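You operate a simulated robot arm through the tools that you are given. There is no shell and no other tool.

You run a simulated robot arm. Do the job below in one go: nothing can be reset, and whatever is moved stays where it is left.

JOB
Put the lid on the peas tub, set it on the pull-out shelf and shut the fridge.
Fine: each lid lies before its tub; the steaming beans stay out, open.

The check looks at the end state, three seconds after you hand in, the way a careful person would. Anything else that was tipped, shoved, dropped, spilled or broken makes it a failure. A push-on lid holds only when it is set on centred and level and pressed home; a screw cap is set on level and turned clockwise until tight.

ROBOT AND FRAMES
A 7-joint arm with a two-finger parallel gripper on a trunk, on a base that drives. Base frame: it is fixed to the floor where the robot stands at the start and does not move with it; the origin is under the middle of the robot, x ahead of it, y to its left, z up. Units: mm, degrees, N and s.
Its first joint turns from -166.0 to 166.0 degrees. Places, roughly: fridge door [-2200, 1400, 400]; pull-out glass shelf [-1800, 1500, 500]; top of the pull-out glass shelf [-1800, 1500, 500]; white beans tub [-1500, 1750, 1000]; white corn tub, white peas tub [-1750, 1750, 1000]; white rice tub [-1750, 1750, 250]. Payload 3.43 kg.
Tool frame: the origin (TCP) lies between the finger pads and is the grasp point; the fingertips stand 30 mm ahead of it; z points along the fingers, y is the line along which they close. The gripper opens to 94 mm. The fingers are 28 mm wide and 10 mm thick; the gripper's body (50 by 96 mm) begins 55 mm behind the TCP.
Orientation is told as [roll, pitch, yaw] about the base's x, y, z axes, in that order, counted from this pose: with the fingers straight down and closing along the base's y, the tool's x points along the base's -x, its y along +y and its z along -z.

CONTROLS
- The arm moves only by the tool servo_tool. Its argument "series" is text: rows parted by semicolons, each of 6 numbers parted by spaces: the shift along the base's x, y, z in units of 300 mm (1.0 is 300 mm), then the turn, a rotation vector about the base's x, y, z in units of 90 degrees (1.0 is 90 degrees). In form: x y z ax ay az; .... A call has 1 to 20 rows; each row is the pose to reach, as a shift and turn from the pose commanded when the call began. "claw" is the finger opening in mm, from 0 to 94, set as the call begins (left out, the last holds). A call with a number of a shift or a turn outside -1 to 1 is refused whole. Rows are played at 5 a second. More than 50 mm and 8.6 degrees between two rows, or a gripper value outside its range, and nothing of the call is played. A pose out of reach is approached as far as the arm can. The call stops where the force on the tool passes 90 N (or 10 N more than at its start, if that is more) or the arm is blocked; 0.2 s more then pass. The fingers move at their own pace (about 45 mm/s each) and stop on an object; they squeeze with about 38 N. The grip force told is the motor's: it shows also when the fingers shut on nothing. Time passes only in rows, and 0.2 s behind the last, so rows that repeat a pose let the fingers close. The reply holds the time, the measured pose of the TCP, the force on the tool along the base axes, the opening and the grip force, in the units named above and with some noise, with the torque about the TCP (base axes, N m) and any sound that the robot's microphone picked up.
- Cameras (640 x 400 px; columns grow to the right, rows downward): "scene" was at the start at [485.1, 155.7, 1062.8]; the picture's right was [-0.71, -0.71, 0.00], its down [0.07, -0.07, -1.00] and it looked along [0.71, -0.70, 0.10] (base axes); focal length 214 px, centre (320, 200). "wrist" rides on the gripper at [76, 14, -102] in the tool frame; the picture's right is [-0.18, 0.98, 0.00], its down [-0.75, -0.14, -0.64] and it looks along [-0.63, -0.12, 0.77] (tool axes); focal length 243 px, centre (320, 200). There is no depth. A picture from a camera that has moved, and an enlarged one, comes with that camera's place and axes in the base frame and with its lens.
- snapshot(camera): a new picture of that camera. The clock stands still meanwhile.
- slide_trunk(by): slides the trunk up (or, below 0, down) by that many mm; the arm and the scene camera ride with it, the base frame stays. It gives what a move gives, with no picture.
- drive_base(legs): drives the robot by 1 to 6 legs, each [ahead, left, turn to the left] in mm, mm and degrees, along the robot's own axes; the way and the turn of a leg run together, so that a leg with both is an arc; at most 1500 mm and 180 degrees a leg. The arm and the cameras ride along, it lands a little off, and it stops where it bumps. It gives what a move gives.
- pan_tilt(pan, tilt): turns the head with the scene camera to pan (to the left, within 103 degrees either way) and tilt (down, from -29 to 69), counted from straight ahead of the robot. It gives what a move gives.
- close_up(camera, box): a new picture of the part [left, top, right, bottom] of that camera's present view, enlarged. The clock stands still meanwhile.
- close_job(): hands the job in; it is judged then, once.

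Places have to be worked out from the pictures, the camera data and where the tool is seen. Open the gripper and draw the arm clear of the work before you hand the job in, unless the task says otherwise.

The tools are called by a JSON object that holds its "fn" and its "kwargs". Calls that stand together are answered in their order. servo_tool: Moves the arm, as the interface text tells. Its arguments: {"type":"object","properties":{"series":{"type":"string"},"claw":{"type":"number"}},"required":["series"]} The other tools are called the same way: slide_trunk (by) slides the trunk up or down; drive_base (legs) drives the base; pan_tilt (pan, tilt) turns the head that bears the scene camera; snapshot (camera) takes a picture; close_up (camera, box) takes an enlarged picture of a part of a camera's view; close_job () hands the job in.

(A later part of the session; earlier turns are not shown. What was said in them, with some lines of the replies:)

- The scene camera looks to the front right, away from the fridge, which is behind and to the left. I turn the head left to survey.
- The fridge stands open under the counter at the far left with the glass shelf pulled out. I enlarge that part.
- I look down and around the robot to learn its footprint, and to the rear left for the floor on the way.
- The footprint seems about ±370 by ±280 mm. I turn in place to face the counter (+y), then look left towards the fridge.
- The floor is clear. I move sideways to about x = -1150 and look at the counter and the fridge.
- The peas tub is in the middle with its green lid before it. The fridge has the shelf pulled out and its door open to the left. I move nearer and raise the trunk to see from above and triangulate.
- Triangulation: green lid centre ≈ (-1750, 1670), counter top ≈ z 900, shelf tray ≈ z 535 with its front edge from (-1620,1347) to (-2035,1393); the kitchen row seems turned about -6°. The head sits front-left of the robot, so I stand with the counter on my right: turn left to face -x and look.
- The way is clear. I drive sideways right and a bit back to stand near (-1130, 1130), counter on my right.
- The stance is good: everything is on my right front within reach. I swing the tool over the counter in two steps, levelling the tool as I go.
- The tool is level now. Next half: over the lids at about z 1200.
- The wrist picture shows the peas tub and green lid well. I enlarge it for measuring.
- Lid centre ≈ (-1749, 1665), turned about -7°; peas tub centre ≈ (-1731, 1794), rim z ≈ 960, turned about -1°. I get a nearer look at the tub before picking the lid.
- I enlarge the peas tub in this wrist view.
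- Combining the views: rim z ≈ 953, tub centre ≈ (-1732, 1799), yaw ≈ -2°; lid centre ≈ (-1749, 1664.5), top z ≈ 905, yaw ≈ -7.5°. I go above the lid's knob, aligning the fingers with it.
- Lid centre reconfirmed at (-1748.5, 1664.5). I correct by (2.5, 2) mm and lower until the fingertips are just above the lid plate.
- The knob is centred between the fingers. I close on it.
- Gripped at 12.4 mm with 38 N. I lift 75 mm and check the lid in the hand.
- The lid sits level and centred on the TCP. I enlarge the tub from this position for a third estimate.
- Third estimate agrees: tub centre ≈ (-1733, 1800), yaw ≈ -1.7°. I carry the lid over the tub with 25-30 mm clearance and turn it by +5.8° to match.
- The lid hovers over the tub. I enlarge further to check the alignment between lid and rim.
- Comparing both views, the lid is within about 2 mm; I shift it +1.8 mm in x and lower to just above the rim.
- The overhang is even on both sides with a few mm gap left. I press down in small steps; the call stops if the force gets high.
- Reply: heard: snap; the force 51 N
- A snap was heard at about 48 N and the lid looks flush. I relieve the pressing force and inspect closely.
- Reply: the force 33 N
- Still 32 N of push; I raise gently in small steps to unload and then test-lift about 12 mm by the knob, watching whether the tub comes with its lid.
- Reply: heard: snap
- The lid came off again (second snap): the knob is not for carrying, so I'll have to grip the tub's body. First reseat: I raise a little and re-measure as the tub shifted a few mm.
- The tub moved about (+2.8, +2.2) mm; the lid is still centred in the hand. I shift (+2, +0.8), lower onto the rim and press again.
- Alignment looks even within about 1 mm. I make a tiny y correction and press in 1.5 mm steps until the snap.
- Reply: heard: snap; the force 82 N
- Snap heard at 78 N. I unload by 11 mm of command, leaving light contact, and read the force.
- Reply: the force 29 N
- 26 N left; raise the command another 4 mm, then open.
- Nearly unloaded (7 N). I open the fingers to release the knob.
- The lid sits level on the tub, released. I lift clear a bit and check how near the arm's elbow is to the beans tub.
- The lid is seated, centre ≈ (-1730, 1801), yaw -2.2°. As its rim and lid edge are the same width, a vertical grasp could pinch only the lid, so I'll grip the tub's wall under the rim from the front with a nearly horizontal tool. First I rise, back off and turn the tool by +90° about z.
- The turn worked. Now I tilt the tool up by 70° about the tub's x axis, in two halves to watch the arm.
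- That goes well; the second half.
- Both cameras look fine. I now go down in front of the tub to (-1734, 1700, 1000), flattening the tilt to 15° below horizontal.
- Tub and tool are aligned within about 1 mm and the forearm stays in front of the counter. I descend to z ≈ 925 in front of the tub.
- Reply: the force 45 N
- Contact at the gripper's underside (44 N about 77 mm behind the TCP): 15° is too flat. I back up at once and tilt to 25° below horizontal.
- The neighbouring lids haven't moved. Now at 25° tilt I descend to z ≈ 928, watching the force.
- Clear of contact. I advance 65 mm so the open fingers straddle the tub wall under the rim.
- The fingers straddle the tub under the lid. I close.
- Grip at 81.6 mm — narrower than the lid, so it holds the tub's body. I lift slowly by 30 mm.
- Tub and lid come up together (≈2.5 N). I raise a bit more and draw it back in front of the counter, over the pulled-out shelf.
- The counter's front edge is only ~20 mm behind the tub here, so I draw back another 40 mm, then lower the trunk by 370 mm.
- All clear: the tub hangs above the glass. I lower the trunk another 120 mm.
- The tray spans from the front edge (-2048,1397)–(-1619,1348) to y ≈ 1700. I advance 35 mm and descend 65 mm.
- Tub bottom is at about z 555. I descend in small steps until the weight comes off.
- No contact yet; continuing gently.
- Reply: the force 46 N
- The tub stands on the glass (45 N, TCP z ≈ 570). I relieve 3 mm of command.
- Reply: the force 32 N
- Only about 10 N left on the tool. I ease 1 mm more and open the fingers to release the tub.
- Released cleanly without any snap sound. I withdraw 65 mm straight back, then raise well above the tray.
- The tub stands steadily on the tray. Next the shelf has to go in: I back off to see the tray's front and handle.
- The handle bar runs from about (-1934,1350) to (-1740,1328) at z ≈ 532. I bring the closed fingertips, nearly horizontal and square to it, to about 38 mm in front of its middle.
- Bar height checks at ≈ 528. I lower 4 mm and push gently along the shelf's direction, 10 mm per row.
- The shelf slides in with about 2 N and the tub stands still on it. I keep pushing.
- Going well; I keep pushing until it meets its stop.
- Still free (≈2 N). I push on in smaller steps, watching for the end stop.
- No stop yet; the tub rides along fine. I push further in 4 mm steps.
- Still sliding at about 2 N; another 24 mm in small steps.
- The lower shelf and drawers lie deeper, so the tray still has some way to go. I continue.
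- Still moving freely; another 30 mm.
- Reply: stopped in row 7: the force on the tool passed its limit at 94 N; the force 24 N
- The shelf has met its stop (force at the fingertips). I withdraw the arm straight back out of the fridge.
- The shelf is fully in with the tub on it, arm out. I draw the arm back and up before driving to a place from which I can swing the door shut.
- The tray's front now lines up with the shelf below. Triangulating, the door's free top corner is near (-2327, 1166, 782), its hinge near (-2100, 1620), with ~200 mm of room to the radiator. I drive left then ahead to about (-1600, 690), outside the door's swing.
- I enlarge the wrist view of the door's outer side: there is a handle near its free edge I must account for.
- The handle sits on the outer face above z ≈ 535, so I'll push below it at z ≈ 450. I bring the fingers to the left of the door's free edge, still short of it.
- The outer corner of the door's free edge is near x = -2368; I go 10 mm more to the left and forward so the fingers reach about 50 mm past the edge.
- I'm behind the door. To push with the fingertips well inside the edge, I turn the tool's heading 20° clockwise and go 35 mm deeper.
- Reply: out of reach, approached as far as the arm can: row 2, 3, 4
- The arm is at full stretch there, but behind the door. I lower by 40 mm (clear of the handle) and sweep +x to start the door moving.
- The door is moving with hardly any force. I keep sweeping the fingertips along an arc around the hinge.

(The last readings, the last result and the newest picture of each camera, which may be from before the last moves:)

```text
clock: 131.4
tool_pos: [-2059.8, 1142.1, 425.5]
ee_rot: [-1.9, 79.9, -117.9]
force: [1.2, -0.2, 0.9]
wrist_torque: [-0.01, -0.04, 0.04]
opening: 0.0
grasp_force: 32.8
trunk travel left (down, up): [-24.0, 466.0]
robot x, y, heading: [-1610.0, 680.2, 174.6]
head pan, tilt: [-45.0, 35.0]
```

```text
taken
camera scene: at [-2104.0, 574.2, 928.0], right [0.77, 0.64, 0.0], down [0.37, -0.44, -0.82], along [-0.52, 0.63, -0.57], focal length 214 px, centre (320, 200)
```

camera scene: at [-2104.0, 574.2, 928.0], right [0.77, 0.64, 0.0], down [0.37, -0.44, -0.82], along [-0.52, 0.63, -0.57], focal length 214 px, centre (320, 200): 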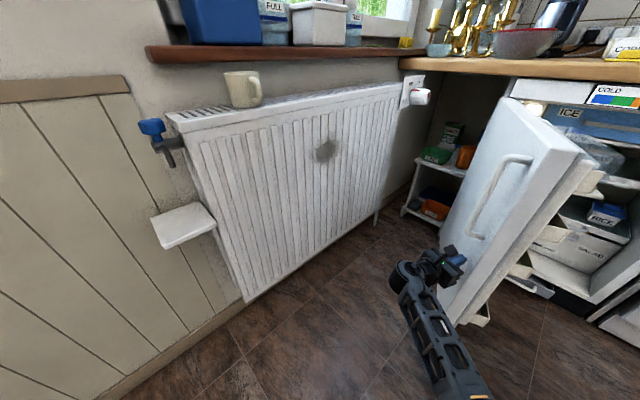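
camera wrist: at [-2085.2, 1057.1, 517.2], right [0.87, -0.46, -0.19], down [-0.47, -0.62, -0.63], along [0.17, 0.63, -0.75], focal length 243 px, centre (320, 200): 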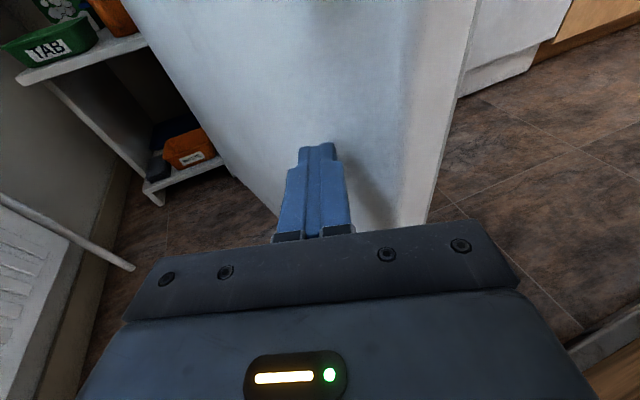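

The door is more than half way. To keep a comfortable reach for the rest, I ease the fingers off the door and drive the base left and back.

{"fn": "servo_tool", "kwargs": {"series": "-0.06 -0.05 0 0 0 0; -0.12 -0.15 0 0 0 0; -0.12 -0.25 0 0 0 0; -0.12 -0.25 0 0 0 0"}}

{"fn": "drive_base", "kwargs": {"legs": [[0, 170, 0], [-176, 0, 0]]}}

{"fn": "snapshot", "kwargs": {"camera": "scene"}}

{"fn": "snapshot", "kwargs": {"camera": "wrist"}}

```text
clock: 132.4
tool_pos: [-2095.0, 1066.6, 424.6]
ee_rot: [-1.8, 80.0, -117.9]
force: [-0.2, 0.3, 0.1]
wrist_torque: [0.01, -0.01, 0.06]
opening: 0.0
grasp_force: 33.0
trunk travel left (down, up): [-24.0, 466.0]
robot x, y, heading: [-1605.9, 676.8, 174.9]
head pan, tilt: [-45.0, 35.0]
```

```text
clock: 135.0
tool_pos: [-1938.1, 878.2, 425.7]
ee_rot: [-1.9, 79.9, -117.7]
force: [-0.1, -0.5, -0.6]
wrist_torque: [0.0, -0.01, -0.03]
opening: 0.0
grasp_force: 33.1
trunk travel left (down, up): [-24.0, 466.0]
robot x, y, heading: [-1450.9, 494.3, 175.0]
head pan, tilt: [-45.0, 35.0]
```

```text
taken
camera scene: at [-1944.9, 385.3, 928.0], right [0.77, 0.64, 0.0], down [0.37, -0.44, -0.82], along [-0.53, 0.63, -0.57], focal length 214 px, centre (320, 200)
```

scene: 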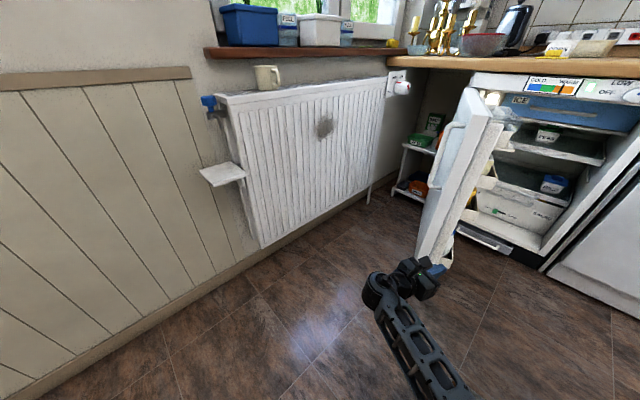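

```text
taken
camera wrist: at [-1963.7, 792.9, 517.6], right [0.87, -0.46, -0.19], down [-0.46, -0.62, -0.63], along [0.17, 0.63, -0.75], focal length 243 px, centre (320, 200)
```

wrist: 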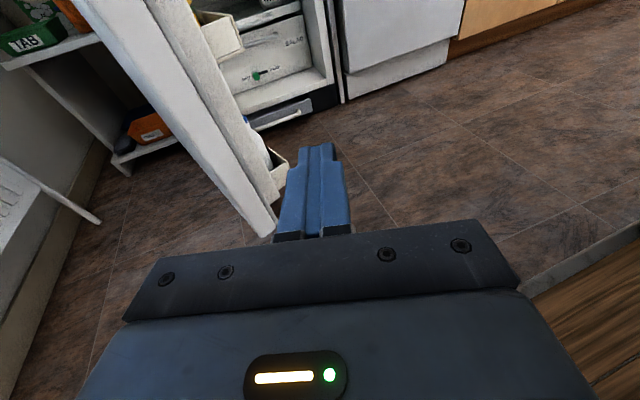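

The door stays put. I bring the fingers back to its outer side, left of the free edge (≈ (-2003, 1115)).

{"fn": "servo_tool", "kwargs": {"series": "-0.15 0.03 0 0 0 0; -0.3 0.06 0 0 0 0; -0.45 0.1 0 0 0 0; -0.55 0.2 0 0 0 0; -0.55 0.35 0 0 0 0; -0.55 0.5 0 0 0 0; -0.53 0.65 0 0 0 0; -0.49 0.78 0 0 0 0; -0.45 0.87 0 0 0 0; -0.45 0.87 0 0 0 0"}}

{"fn": "snapshot", "kwargs": {"camera": "wrist"}}

{"fn": "snapshot", "kwargs": {"camera": "scene"}}

```text
clock: 137.2
tool_pos: [-2072.1, 1139.0, 424.2]
ee_rot: [-1.8, 79.9, -117.6]
force: [0.4, -0.3, 0.6]
wrist_torque: [0.01, 0.04, 0.02]
opening: 0.1
grasp_force: 32.8
trunk travel left (down, up): [-24.0, 466.0]
robot x, y, heading: [-1450.8, 494.0, 175.0]
head pan, tilt: [-45.0, 35.0]
```

```text
taken
camera wrist: at [-2097.3, 1053.5, 516.6], right [0.87, -0.46, -0.19], down [-0.46, -0.62, -0.63], along [0.17, 0.63, -0.75], focal length 243 px, centre (320, 200)
```

wrist: 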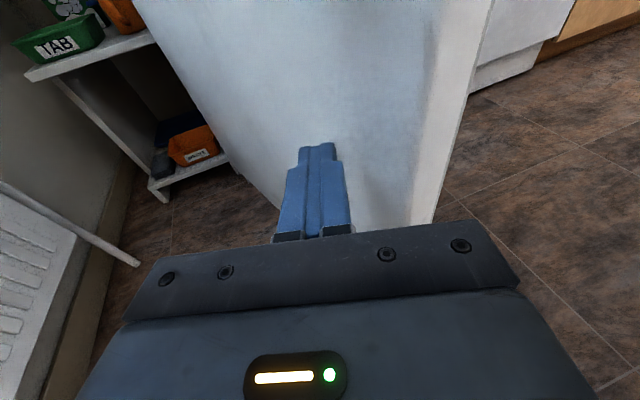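

```text
taken
camera scene: at [-1944.9, 385.5, 928.0], right [0.77, 0.64, 0.0], down [0.37, -0.44, -0.82], along [-0.53, 0.63, -0.57], focal length 214 px, centre (320, 200)
```

scene: 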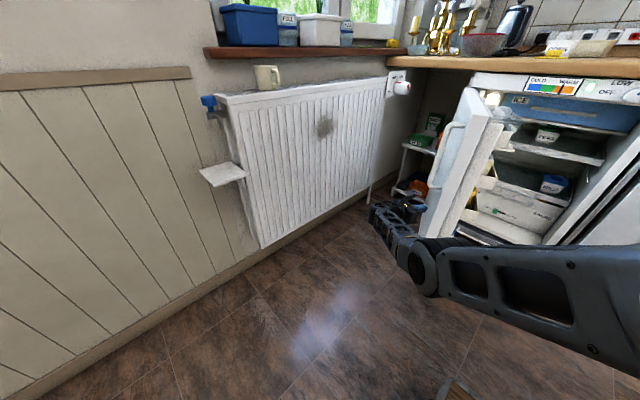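

I'm on the outer face again. Now the long arc: about 40° more, turning the tool's heading back to face the fridge as it goes.

{"fn": "servo_tool", "kwargs": {"series": "0.064 0.0107 0 0 0 0.014; 0.128 0.024 0 0 0 0.028; 0.191 0.04 0 0 0 0.042; 0.2533 0.0587 0 0 0 0.056; 0.315 0.0803 0 0 0 0.07; 0.3753 0.1043 0 0 0 0.083; 0.435 0.131 0 0 0 0.097; 0.493 0.1607 0 0 0 0.111; 0.55 0.1923 0 0 0 0.125; 0.6053 0.2267 0 0 0 0.139; 0.6593 0.2633 0 0 0 0.153; 0.7113 0.3023 0 0 0 0.167; 0.7617 0.3433 0 0 0 0.18; 0.8103 0.3867 0 0 0 0.194; 0.8573 0.4323 0 0 0 0.208; 0.9017 0.4797 0 0 0 0.222; 0.9017 0.4797 0 0 0 0.222"}}

{"fn": "snapshot", "kwargs": {"camera": "wrist"}}

{"fn": "snapshot", "kwargs": {"camera": "scene"}}

```text
clock: 140.8
tool_pos: [-1803.2, 1282.3, 425.2]
ee_rot: [-1.9, 79.9, -97.6]
force: [0.1, 0.9, 0.1]
wrist_torque: [0.0, -0.04, -0.02]
opening: 0.0
grasp_force: 32.8
trunk travel left (down, up): [-24.0, 466.0]
robot x, y, heading: [-1451.3, 496.2, 174.9]
head pan, tilt: [-45.0, 35.0]
```

```text
taken
camera wrist: at [-1797.5, 1194.2, 517.9], right [0.97, -0.13, -0.19], down [-0.22, -0.74, -0.63], along [-0.06, 0.65, -0.75], focal length 243 px, centre (320, 200)
```

wrist: 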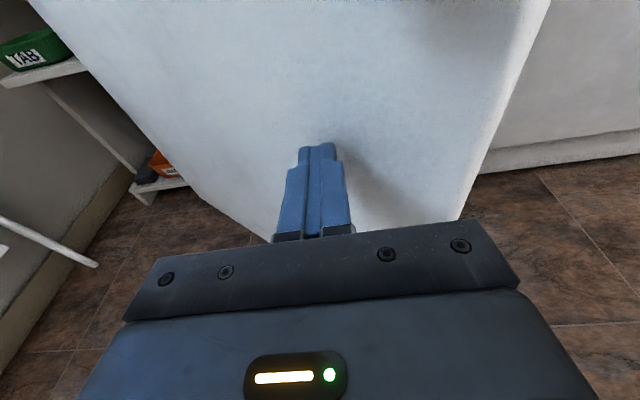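

```text
taken
camera scene: at [-1944.9, 385.4, 928.0], right [0.77, 0.64, 0.0], down [0.37, -0.44, -0.82], along [-0.53, 0.63, -0.57], focal length 214 px, centre (320, 200)
```

scene: 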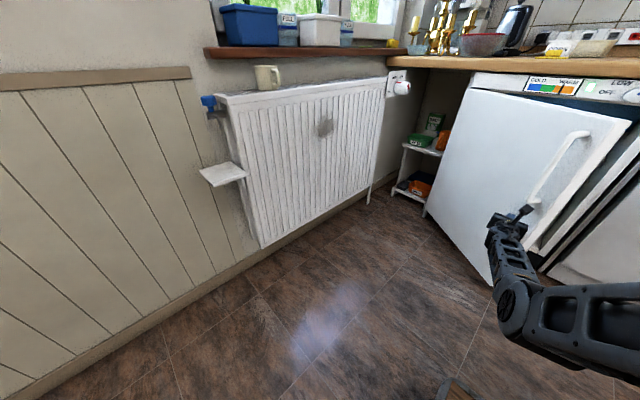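

The door follows nicely. I continue the arc to about 10° before closed.

{"fn": "servo_tool", "kwargs": {"series": "0.0423 0.0453 0 0 0 0; 0.0823 0.0923 0 0 0 0; 0.1207 0.141 0 0 0 0; 0.1567 0.1913 0 0 0 0; 0.1907 0.2433 0 0 0 0; 0.222 0.2967 0 0 0 0; 0.251 0.3513 0 0 0 0; 0.278 0.4073 0 0 0 0; 0.302 0.4643 0 0 0 0; 0.324 0.5223 0 0 0 0; 0.343 0.5813 0 0 0 0; 0.343 0.5813 0 0 0 0"}}

{"fn": "snapshot", "kwargs": {"camera": "wrist"}}

{"fn": "snapshot", "kwargs": {"camera": "scene"}}

```text
clock: 143.4
tool_pos: [-1716.8, 1367.1, 472.1]
ee_rot: [-1.8, 79.9, -97.6]
force: [-0.5, -0.4, 0.4]
wrist_torque: [0.04, 0.03, 0.01]
opening: 0.2
grasp_force: 33.1
out of reach, approached as far as the arm can: row 4, 5, 6, 7, 8, 9, 10, 11, 12
trunk travel left (down, up): [-24.0, 466.0]
robot x, y, heading: [-1450.2, 494.6, 175.2]
head pan, tilt: [-45.0, 35.0]
```

```text
taken
camera wrist: at [-1711.7, 1279.2, 564.8], right [0.97, -0.13, -0.19], down [-0.22, -0.75, -0.63], along [-0.06, 0.65, -0.76], focal length 243 px, centre (320, 200)
```

wrist: 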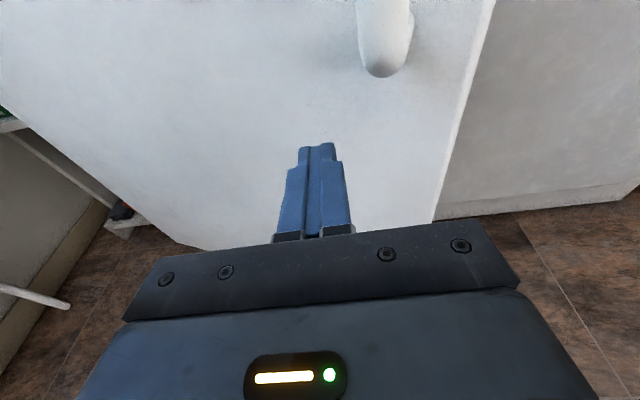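

```text
taken
camera scene: at [-1944.8, 385.3, 927.9], right [0.77, 0.64, 0.0], down [0.37, -0.44, -0.82], along [-0.53, 0.63, -0.57], focal length 214 px, centre (320, 200)
```

scene: 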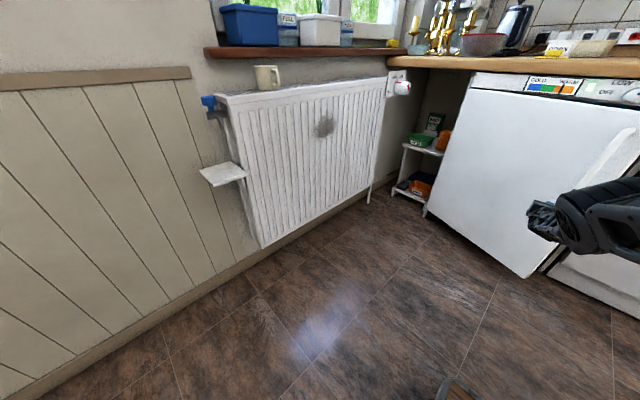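

The arm reached its limit; the door is nearly shut. I draw the arm back 180 mm and drive 200 mm nearer, then finish the push.

{"fn": "servo_tool", "kwargs": {"series": "0 -0.12 -0.02 0 0 0; 0 -0.26 -0.04 0 0 0; 0 -0.4 -0.06 0 0 0; 0 -0.54 -0.08 0 0 0; 0 -0.67 -0.1 0 0 0; 0 -0.67 -0.1 0 0 0"}}

{"fn": "drive_base", "kwargs": {"legs": [[0, -200, 0]]}}

{"fn": "pan_tilt", "kwargs": {"pan": -75, "tilt": 35}}

{"fn": "snapshot", "kwargs": {"camera": "scene"}}

{"fn": "snapshot", "kwargs": {"camera": "wrist"}}

```text
clock: 144.8
tool_pos: [-1714.3, 1264.8, 343.0]
ee_rot: [-1.8, 79.9, -97.7]
force: [-0.2, -0.6, 0.1]
wrist_torque: [-0.01, -0.03, 0.03]
opening: 0.0
grasp_force: 32.8
out of reach, approached as far as the arm can: row 1, 2, 3, 4, 5, 6
trunk travel left (down, up): [-24.0, 466.0]
robot x, y, heading: [-1449.5, 490.9, 174.7]
head pan, tilt: [-45.0, 35.0]
```

```text
clock: 146.4
tool_pos: [-1695.6, 1465.6, 341.9]
ee_rot: [-1.8, 79.9, -97.7]
force: [0.0, -0.2, -0.1]
wrist_torque: [0.04, 0.02, -0.03]
opening: 0.2
grasp_force: 32.8
trunk travel left (down, up): [-24.0, 466.0]
robot x, y, heading: [-1429.3, 693.0, 174.8]
head pan, tilt: [-45.0, 35.0]
```

```text
clock: 147.3
tool_pos: [-1695.6, 1465.0, 343.0]
ee_rot: [-1.8, 79.9, -97.8]
force: [-0.6, 0.1, 0.8]
wrist_torque: [-0.02, -0.03, -0.01]
opening: 0.1
grasp_force: 32.8
trunk travel left (down, up): [-24.0, 466.0]
robot x, y, heading: [-1428.9, 695.9, 174.9]
head pan, tilt: [-75.0, 35.0]
```

```text
taken
camera scene: at [-1885.9, 605.2, 928.0], right [0.99, 0.17, 0.0], down [0.1, -0.57, -0.82], along [-0.14, 0.81, -0.57], focal length 214 px, centre (320, 200)
```

scene: 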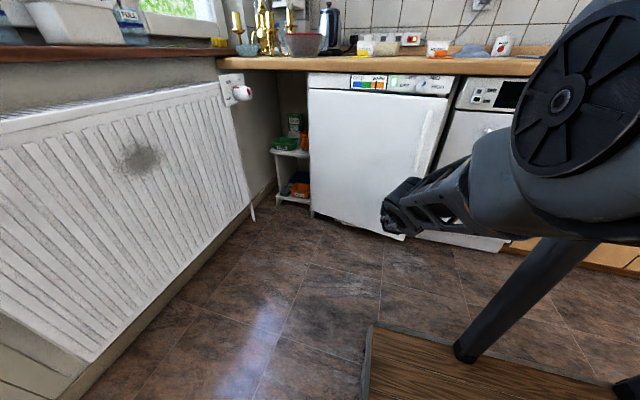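

```text
taken
camera wrist: at [-1690.6, 1377.0, 434.5], right [0.97, -0.13, -0.19], down [-0.22, -0.74, -0.63], along [-0.06, 0.65, -0.75], focal length 243 px, centre (320, 200)
```

wrist: 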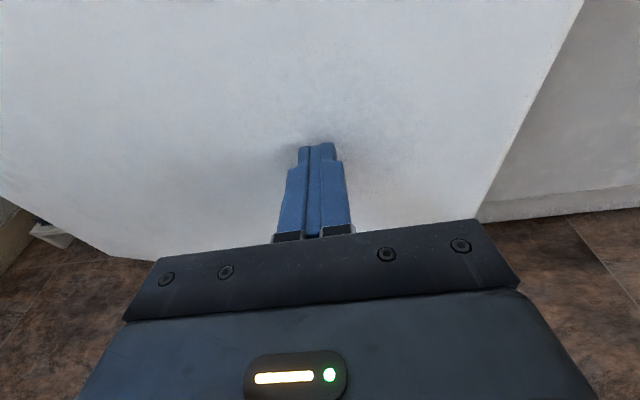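

The door is nearly closed (the drive helped). I push on along the arc in small steps until it meets the seal.

{"fn": "servo_tool", "kwargs": {"series": "0.005 0.025 0 0 0 0; 0.01 0.05 0 0 0 0; 0.015 0.075 0 0 0 0; 0.02 0.1 0 0 0 0; 0.025 0.125 0 0 0 0; 0.03 0.15 0 0 0 0; 0.034 0.175 0 0 0 0; 0.038 0.2 0 0 0 0; 0.038 0.2 0 0 0 0"}}

{"fn": "snapshot", "kwargs": {"camera": "scene"}}

{"fn": "snapshot", "kwargs": {"camera": "wrist"}}

```text
clock: 149.3
tool_pos: [-1682.0, 1494.3, 370.2]
ee_rot: [-1.7, 80.1, -97.6]
force: [0.3, 0.5, 0.4]
wrist_torque: [0.02, -0.03, 0.02]
opening: 0.3
grasp_force: 32.1
out of reach, approached as far as the arm can: row 1, 2, 3, 4, 5, 6, 7, 8, 9
trunk travel left (down, up): [-24.0, 466.0]
robot x, y, heading: [-1429.6, 692.6, 175.0]
head pan, tilt: [-75.0, 35.0]
```

```text
taken
camera scene: at [-1885.7, 605.1, 928.0], right [0.99, 0.17, 0.0], down [0.1, -0.57, -0.82], along [-0.14, 0.81, -0.57], focal length 214 px, centre (320, 200)
```

scene: 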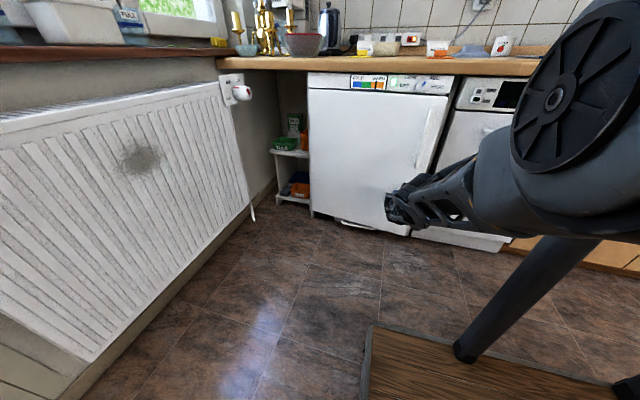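

```text
taken
camera wrist: at [-1676.7, 1405.0, 462.6], right [0.97, -0.13, -0.19], down [-0.22, -0.74, -0.63], along [-0.05, 0.65, -0.75], focal length 243 px, centre (320, 200)
```

wrist: 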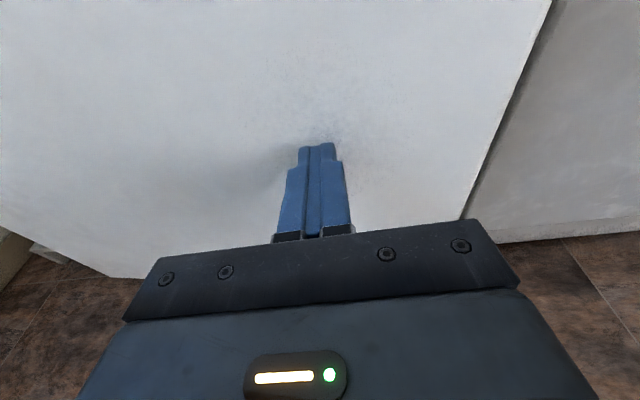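

Reach again limits me. I retract the arm about 120 mm and drive 150 mm nearer (the door's swing is past).

{"fn": "servo_tool", "kwargs": {"series": "0 -0.1 0.05 0 0 0; 0 -0.2 0.1 0 0 0; 0 -0.3 0.13 0 0 0; 0 -0.4 0.13 0 0 0; 0 -0.5 0.13 0 0 0; 0 -0.5 0.13 0 0 0"}}

{"fn": "drive_base", "kwargs": {"legs": [[0, -140, 0]]}}

{"fn": "snapshot", "kwargs": {"camera": "wrist"}}

```text
clock: 150.7
tool_pos: [-1681.9, 1343.9, 408.7]
ee_rot: [-1.8, 80.0, -97.7]
force: [-0.1, 0.2, -1.1]
wrist_torque: [-0.02, 0.02, 0.0]
opening: 0.0
grasp_force: 33.1
out of reach, approached as far as the arm can: row 1, 2
trunk travel left (down, up): [-24.0, 466.0]
robot x, y, heading: [-1428.7, 695.3, 175.0]
head pan, tilt: [-75.0, 35.0]
```

```text
clock: 152.1
tool_pos: [-1666.8, 1486.6, 408.6]
ee_rot: [-1.9, 79.9, -98.1]
force: [-0.7, 0.4, 0.2]
wrist_torque: [0.03, 0.0, -0.01]
opening: 0.1
grasp_force: 33.1
trunk travel left (down, up): [-24.0, 466.0]
robot x, y, heading: [-1419.2, 834.5, 174.8]
head pan, tilt: [-75.0, 35.0]
```

```text
taken
camera wrist: at [-1661.9, 1398.2, 501.1], right [0.97, -0.14, -0.19], down [-0.23, -0.74, -0.63], along [-0.05, 0.65, -0.75], focal length 243 px, centre (320, 200)
```

wrist: 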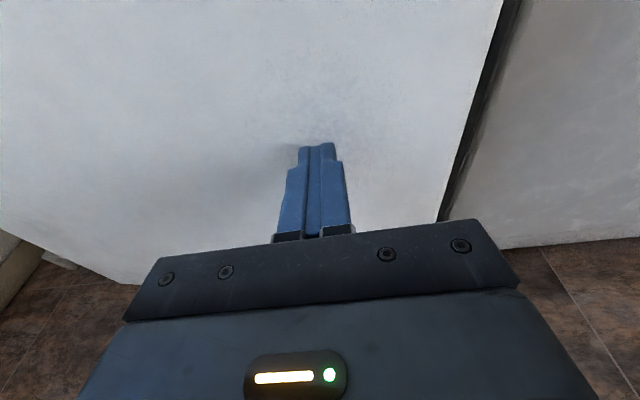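

The tip is just at the door again with a comfortable arm pose. I push gently to close.

{"fn": "servo_tool", "kwargs": {"series": "0.003 0.025 0 0 0 0; 0.006 0.05 0 0 0 0; 0.009 0.075 0 0 0 0; 0.012 0.1 0 0 0 0; 0.015 0.125 0 0 0 0; 0.018 0.15 0 0 0 0; 0.021 0.175 0 0 0 0; 0.024 0.2 0 0 0 0; 0.024 0.2 0 0 0 0"}}

{"fn": "snapshot", "kwargs": {"camera": "scene"}}

{"fn": "snapshot", "kwargs": {"camera": "wrist"}}

```text
clock: 154.1
tool_pos: [-1659.1, 1547.9, 408.9]
ee_rot: [-2.0, 79.9, -98.0]
force: [0.4, -0.7, 0.7]
wrist_torque: [-0.01, -0.02, -0.02]
opening: 0.0
grasp_force: 32.7
trunk travel left (down, up): [-24.0, 466.0]
robot x, y, heading: [-1423.1, 834.0, 174.6]
head pan, tilt: [-75.0, 35.0]
```

```text
taken
camera scene: at [-1873.2, 748.0, 928.0], right [0.99, 0.17, 0.0], down [0.1, -0.57, -0.82], along [-0.14, 0.81, -0.57], focal length 214 px, centre (320, 200)
```

scene: 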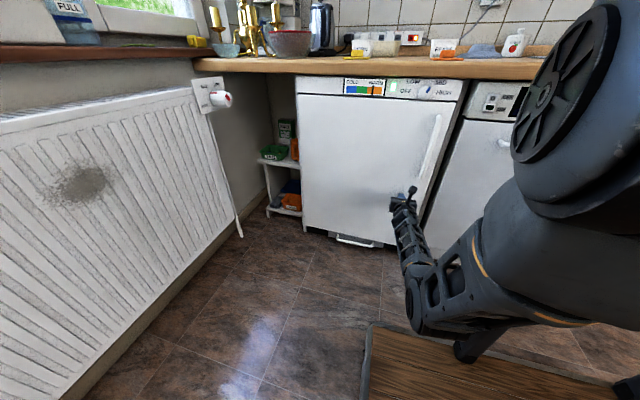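

```text
taken
camera wrist: at [-1654.6, 1458.4, 501.7], right [0.97, -0.14, -0.19], down [-0.23, -0.74, -0.63], along [-0.05, 0.65, -0.75], focal length 243 px, centre (320, 200)
```

wrist: 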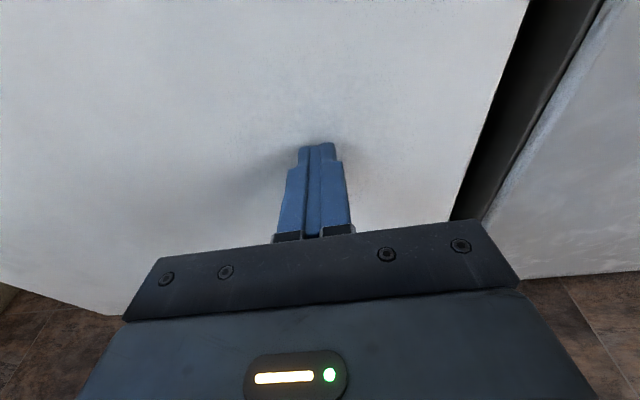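

No resistance yet; I continue in smaller steps.

{"fn": "servo_tool", "kwargs": {"series": "0.002 0.0167 0 0 0 0; 0.004 0.0333 0 0 0 0; 0.006 0.05 0 0 0 0; 0.008 0.0667 0 0 0 0; 0.01 0.0833 0 0 0 0; 0.012 0.1 0 0 0 0; 0.012 0.1 0 0 0 0"}}

{"fn": "snapshot", "kwargs": {"camera": "wrist"}}

{"fn": "close_up", "kwargs": {"camera": "scene", "box": [260, 40, 560, 260]}}

```text
clock: 154.9
tool_pos: [-1658.3, 1557.6, 408.0]
ee_rot: [-2.0, 79.9, -98.0]
force: [-0.7, -1.4, 2.4]
wrist_torque: [-0.2, 0.01, -0.03]
opening: 0.1
grasp_force: 32.2
trunk travel left (down, up): [-24.0, 466.0]
robot x, y, heading: [-1419.9, 833.9, 174.8]
head pan, tilt: [-75.0, 35.0]
stopped in row 4: the force on the tool passed its limit at 108 N (the readings are from after the stop); the commanded pose is now the measured one
```

```text
taken
camera wrist: at [-1653.1, 1469.4, 501.0], right [0.97, -0.14, -0.19], down [-0.22, -0.74, -0.63], along [-0.05, 0.66, -0.75], focal length 243 px, centre (320, 200)
```

wrist: 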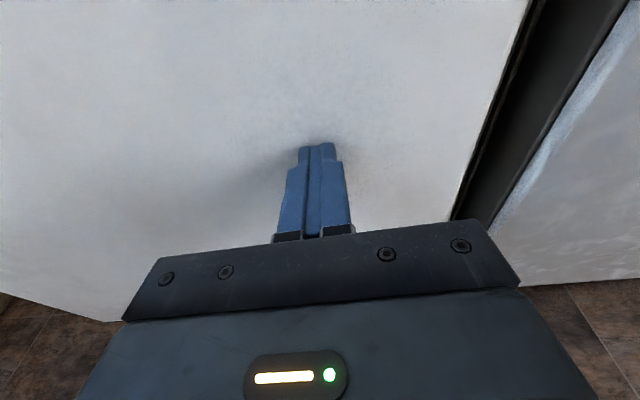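

```text
1.82 times, centred on (410, 150) of scene
camera zoom: at [-1873.1, 745.9, 928.2], right [0.99, 0.17, 0.0], down [0.1, -0.56, -0.82], along [-0.14, 0.81, -0.57], focal length 390 px, centre (156, 291)
```

zoom: 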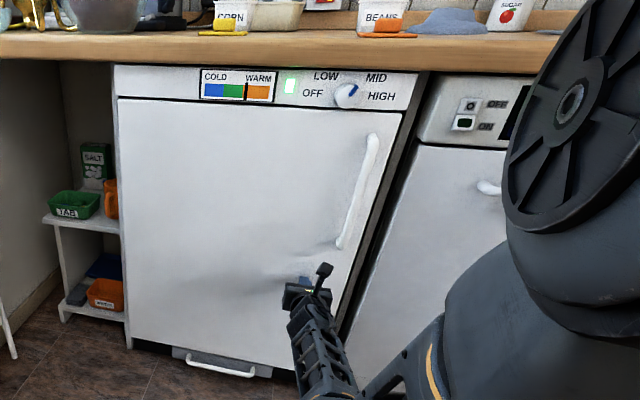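

The door met firm resistance (108 N peak). I retract the arm and inspect whether it is truly shut.

{"fn": "servo_tool", "kwargs": {"series": "-0.002 -0.08 0 0 0 0; -0.006 -0.2 0 0 0 0; -0.012 -0.35 0.05 0 0 0; -0.018 -0.5 0.12 0 0 0; -0.024 -0.65 0.2 0 0 0; -0.024 -0.8 0.25 0 0 0; -0.024 -0.8 0.25 0 0 0"}}

{"fn": "close_up", "kwargs": {"camera": "scene", "box": [260, 40, 560, 260]}}

{"fn": "snapshot", "kwargs": {"camera": "wrist"}}

```text
refused: row 5 steps farther than a row can; nothing moved
```

```text
1.82 times, centred on (410, 150) of scene
camera zoom: at [-1873.1, 745.9, 928.2], right [0.99, 0.17, 0.0], down [0.1, -0.56, -0.82], along [-0.14, 0.81, -0.57], focal length 390 px, centre (156, 291)
```

zoom: 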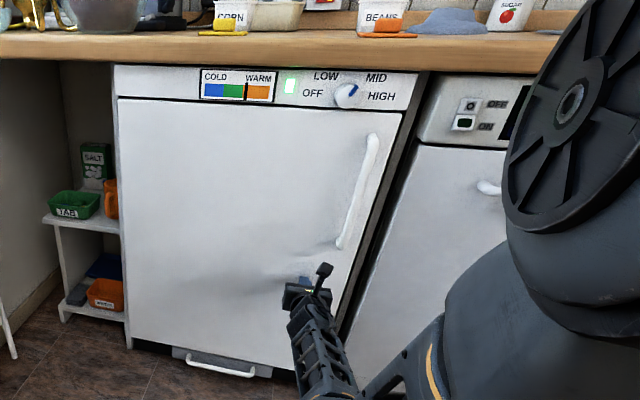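

```text
taken
camera wrist: at [-1653.1, 1469.4, 501.0], right [0.97, -0.14, -0.19], down [-0.22, -0.74, -0.63], along [-0.05, 0.66, -0.75], focal length 243 px, centre (320, 200)
```

wrist: 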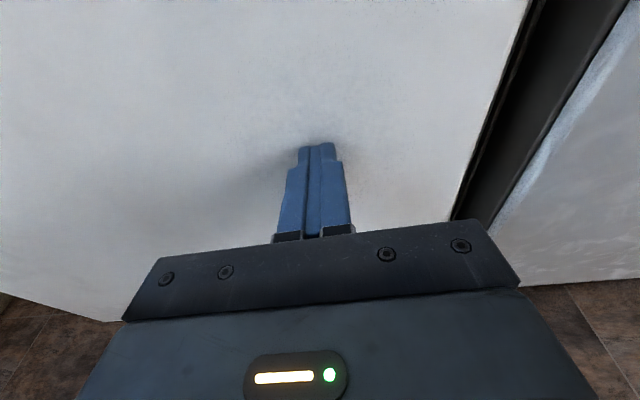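

A step was too long; I repeat the retreat with smaller rows.

{"fn": "servo_tool", "kwargs": {"series": "-0.002 -0.08 0 0 0 0; -0.006 -0.2 0 0 0 0; -0.01 -0.32 0.03 0 0 0; -0.014 -0.44 0.06 0 0 0; -0.018 -0.56 0.1 0 0 0; -0.022 -0.68 0.15 0 0 0; -0.024 -0.8 0.2 0 0 0; -0.024 -0.8 0.2 0 0 0"}}

{"fn": "close_up", "kwargs": {"camera": "scene", "box": [260, 40, 560, 260]}}

{"fn": "snapshot", "kwargs": {"camera": "wrist"}}

```text
clock: 156.7
tool_pos: [-1663.3, 1318.6, 468.8]
ee_rot: [-1.8, 80.0, -98.1]
force: [-0.1, -0.1, 0.5]
wrist_torque: [0.01, 0.01, -0.01]
opening: 0.0
grasp_force: 32.9
out of reach, approached as far as the arm can: row 4
trunk travel left (down, up): [-24.0, 466.0]
robot x, y, heading: [-1423.3, 831.9, 174.5]
head pan, tilt: [-75.0, 35.0]
```

```text
1.82 times, centred on (410, 150) of scene
camera zoom: at [-1873.1, 747.0, 928.0], right [0.99, 0.17, 0.0], down [0.1, -0.57, -0.82], along [-0.14, 0.81, -0.57], focal length 390 px, centre (156, 291)
```

zoom: 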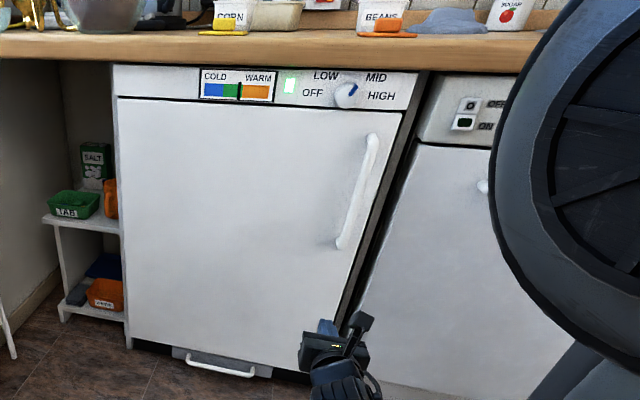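

```text
taken
camera wrist: at [-1659.0, 1229.3, 560.3], right [0.97, -0.14, -0.19], down [-0.23, -0.74, -0.63], along [-0.05, 0.65, -0.75], focal length 243 px, centre (320, 200)
```

wrist: 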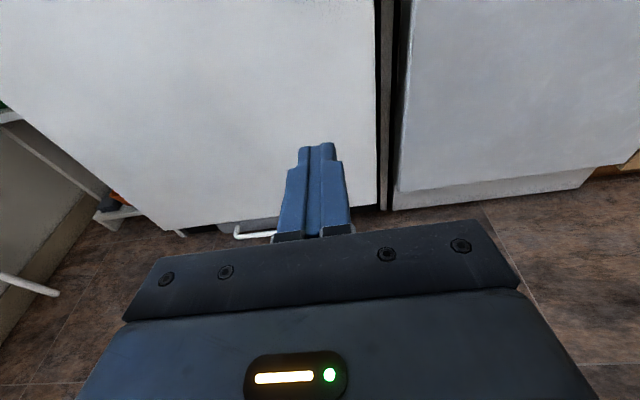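

The COLD/WARM pointer is now moving towards cold, which speaks for a shut door. I look closely at the door's edges.

{"fn": "close_up", "kwargs": {"camera": "scene", "box": [310, 65, 480, 175]}}

{"fn": "close_up", "kwargs": {"camera": "wrist", "box": [300, 0, 480, 230]}}

```text
3.64 times, centred on (395, 120) of scene
camera zoom: at [-1873.1, 747.0, 928.0], right [0.99, 0.17, 0.0], down [0.1, -0.57, -0.82], along [-0.14, 0.81, -0.57], focal length 780 px, centre (47, 491)
```

zoom: 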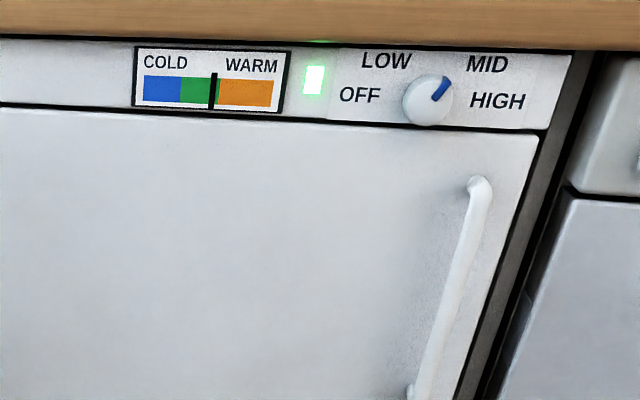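

```text
1.74 times, centred on (390, 115) of wrist
camera zoom: at [-1659.0, 1229.3, 560.3], right [0.97, -0.14, -0.19], down [-0.23, -0.74, -0.63], along [-0.05, 0.65, -0.75], focal length 422 px, centre (198, 348)
```

zoom: 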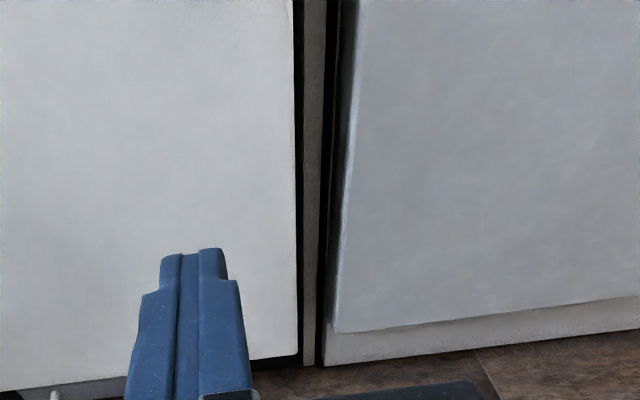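

The door sits flush with an even gap, and the pointer is already in the green. I open the gripper and drive the robot back clear of the fridge, then check the counter once more.

{"fn": "servo_tool", "kwargs": {"series": "0 0 0.05 0 0 0; 0 0 0.1 0 0 0; 0 0 0.1 0 0 0; 0 0 0.1 0 0 0; 0 0 0.1 0 0 0; 0 0 0.1 0 0 0", "claw": 60}}

{"fn": "drive_base", "kwargs": {"legs": [[0, 300, 0]]}}

{"fn": "slide_trunk", "kwargs": {"by": 300}}

{"fn": "pan_tilt", "kwargs": {"pan": -75, "tilt": 25}}

{"fn": "snapshot", "kwargs": {"camera": "scene"}}

{"fn": "close_up", "kwargs": {"camera": "scene", "box": [250, 100, 490, 260]}}

```text
clock: 158.1
tool_pos: [-1665.2, 1319.1, 497.2]
ee_rot: [-1.9, 79.9, -97.9]
force: [-0.6, 1.3, -0.3]
wrist_torque: [-0.01, -0.01, 0.0]
opening: 60.3
grasp_force: 0.0
trunk travel left (down, up): [-24.0, 466.0]
robot x, y, heading: [-1417.5, 833.9, 174.7]
head pan, tilt: [-75.0, 35.0]
```

```text
clock: 160.1
tool_pos: [-1691.3, 1026.5, 497.2]
ee_rot: [-1.9, 80.0, -98.0]
force: [0.4, 0.9, -0.2]
wrist_torque: [-0.01, -0.01, 0.03]
opening: 59.9
grasp_force: 0.1
trunk travel left (down, up): [-24.0, 466.0]
robot x, y, heading: [-1448.3, 541.1, 174.5]
head pan, tilt: [-75.0, 35.0]
```

```text
clock: 163.1
tool_pos: [-1691.2, 1026.3, 797.4]
ee_rot: [-1.9, 80.1, -98.0]
force: [0.3, 0.5, 0.4]
wrist_torque: [0.03, -0.03, 0.0]
opening: 59.9
grasp_force: 0.0
trunk travel left (down, up): [-324.0, 166.0]
robot x, y, heading: [-1447.1, 536.8, 174.7]
head pan, tilt: [-75.0, 35.0]
```

```text
clock: 163.8
tool_pos: [-1693.0, 1025.8, 797.2]
ee_rot: [-1.9, 80.0, -98.0]
force: [-0.7, 1.0, 1.1]
wrist_torque: [-0.01, 0.02, 0.01]
opening: 60.0
grasp_force: 0.1
trunk travel left (down, up): [-324.0, 166.0]
robot x, y, heading: [-1446.7, 538.0, 174.7]
head pan, tilt: [-75.0, 25.0]
```

```text
taken
camera scene: at [-1901.5, 457.8, 1243.7], right [0.99, 0.17, 0.0], down [0.07, -0.42, -0.91], along [-0.15, 0.89, -0.42], focal length 214 px, centre (320, 200)
```

scene: 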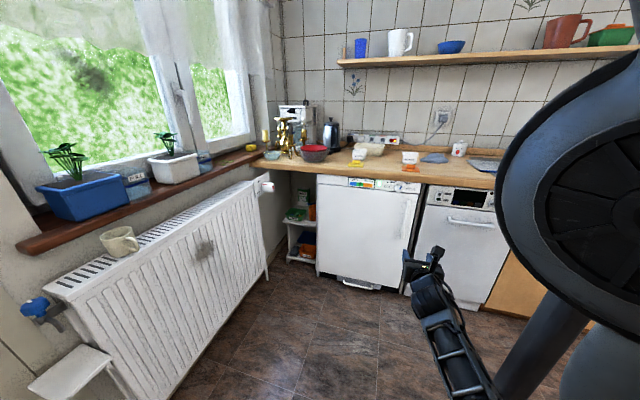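

```text
2.50 times, centred on (370, 180) of scene
camera zoom: at [-1901.5, 457.8, 1243.7], right [0.99, 0.17, 0.0], down [0.07, -0.42, -0.91], along [-0.15, 0.89, -0.42], focal length 536 px, centre (195, 250)
```

zoom: 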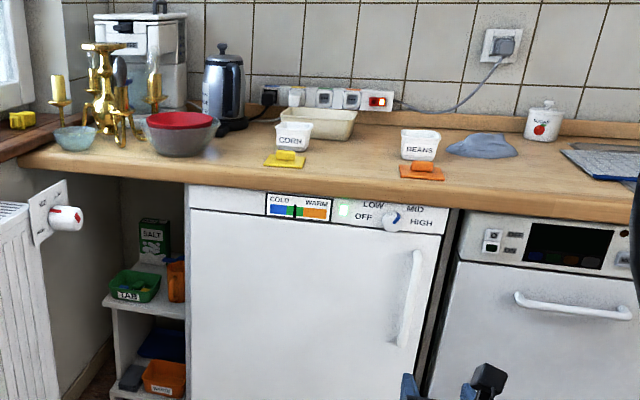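

The fridge is shut, the beans stay open on the counter, and the corn tub and the two other lids lie where they were. The arm is clear with its gripper open, so I hand the job in.

{"fn": "close_job", "kwargs": {}}

```text
The job is handed in.
```

I put the lid on the peas tub, set the tub on the pull-out shelf, pushed the shelf in and shut the fridge. The job is handed in.

- **Lid:** On my first try I pressed the lid on and tested the lift by its knob, and it came off. The tub shifted a few millimetres on the counter but nothing spilled. I pressed the lid on again until it snapped, then carried the tub by its body.
- **Shelf:** The tub was standing steadily with the lid on when I put it down. The shelf slid freely until it hit its stop. No snap was heard after that, though I couldn't see the lid clearly once the tub was deep inside.
- **Door:** It closed until it met firm resistance and sits flush. The temperature pointer has since moved from the warm end into the green.
- **Counter:** While reaching for the tub, the gripper's underside pressed on the counter once, and nothing moved. The beans are still out and open. The corn tub and the other two lids are where they were.
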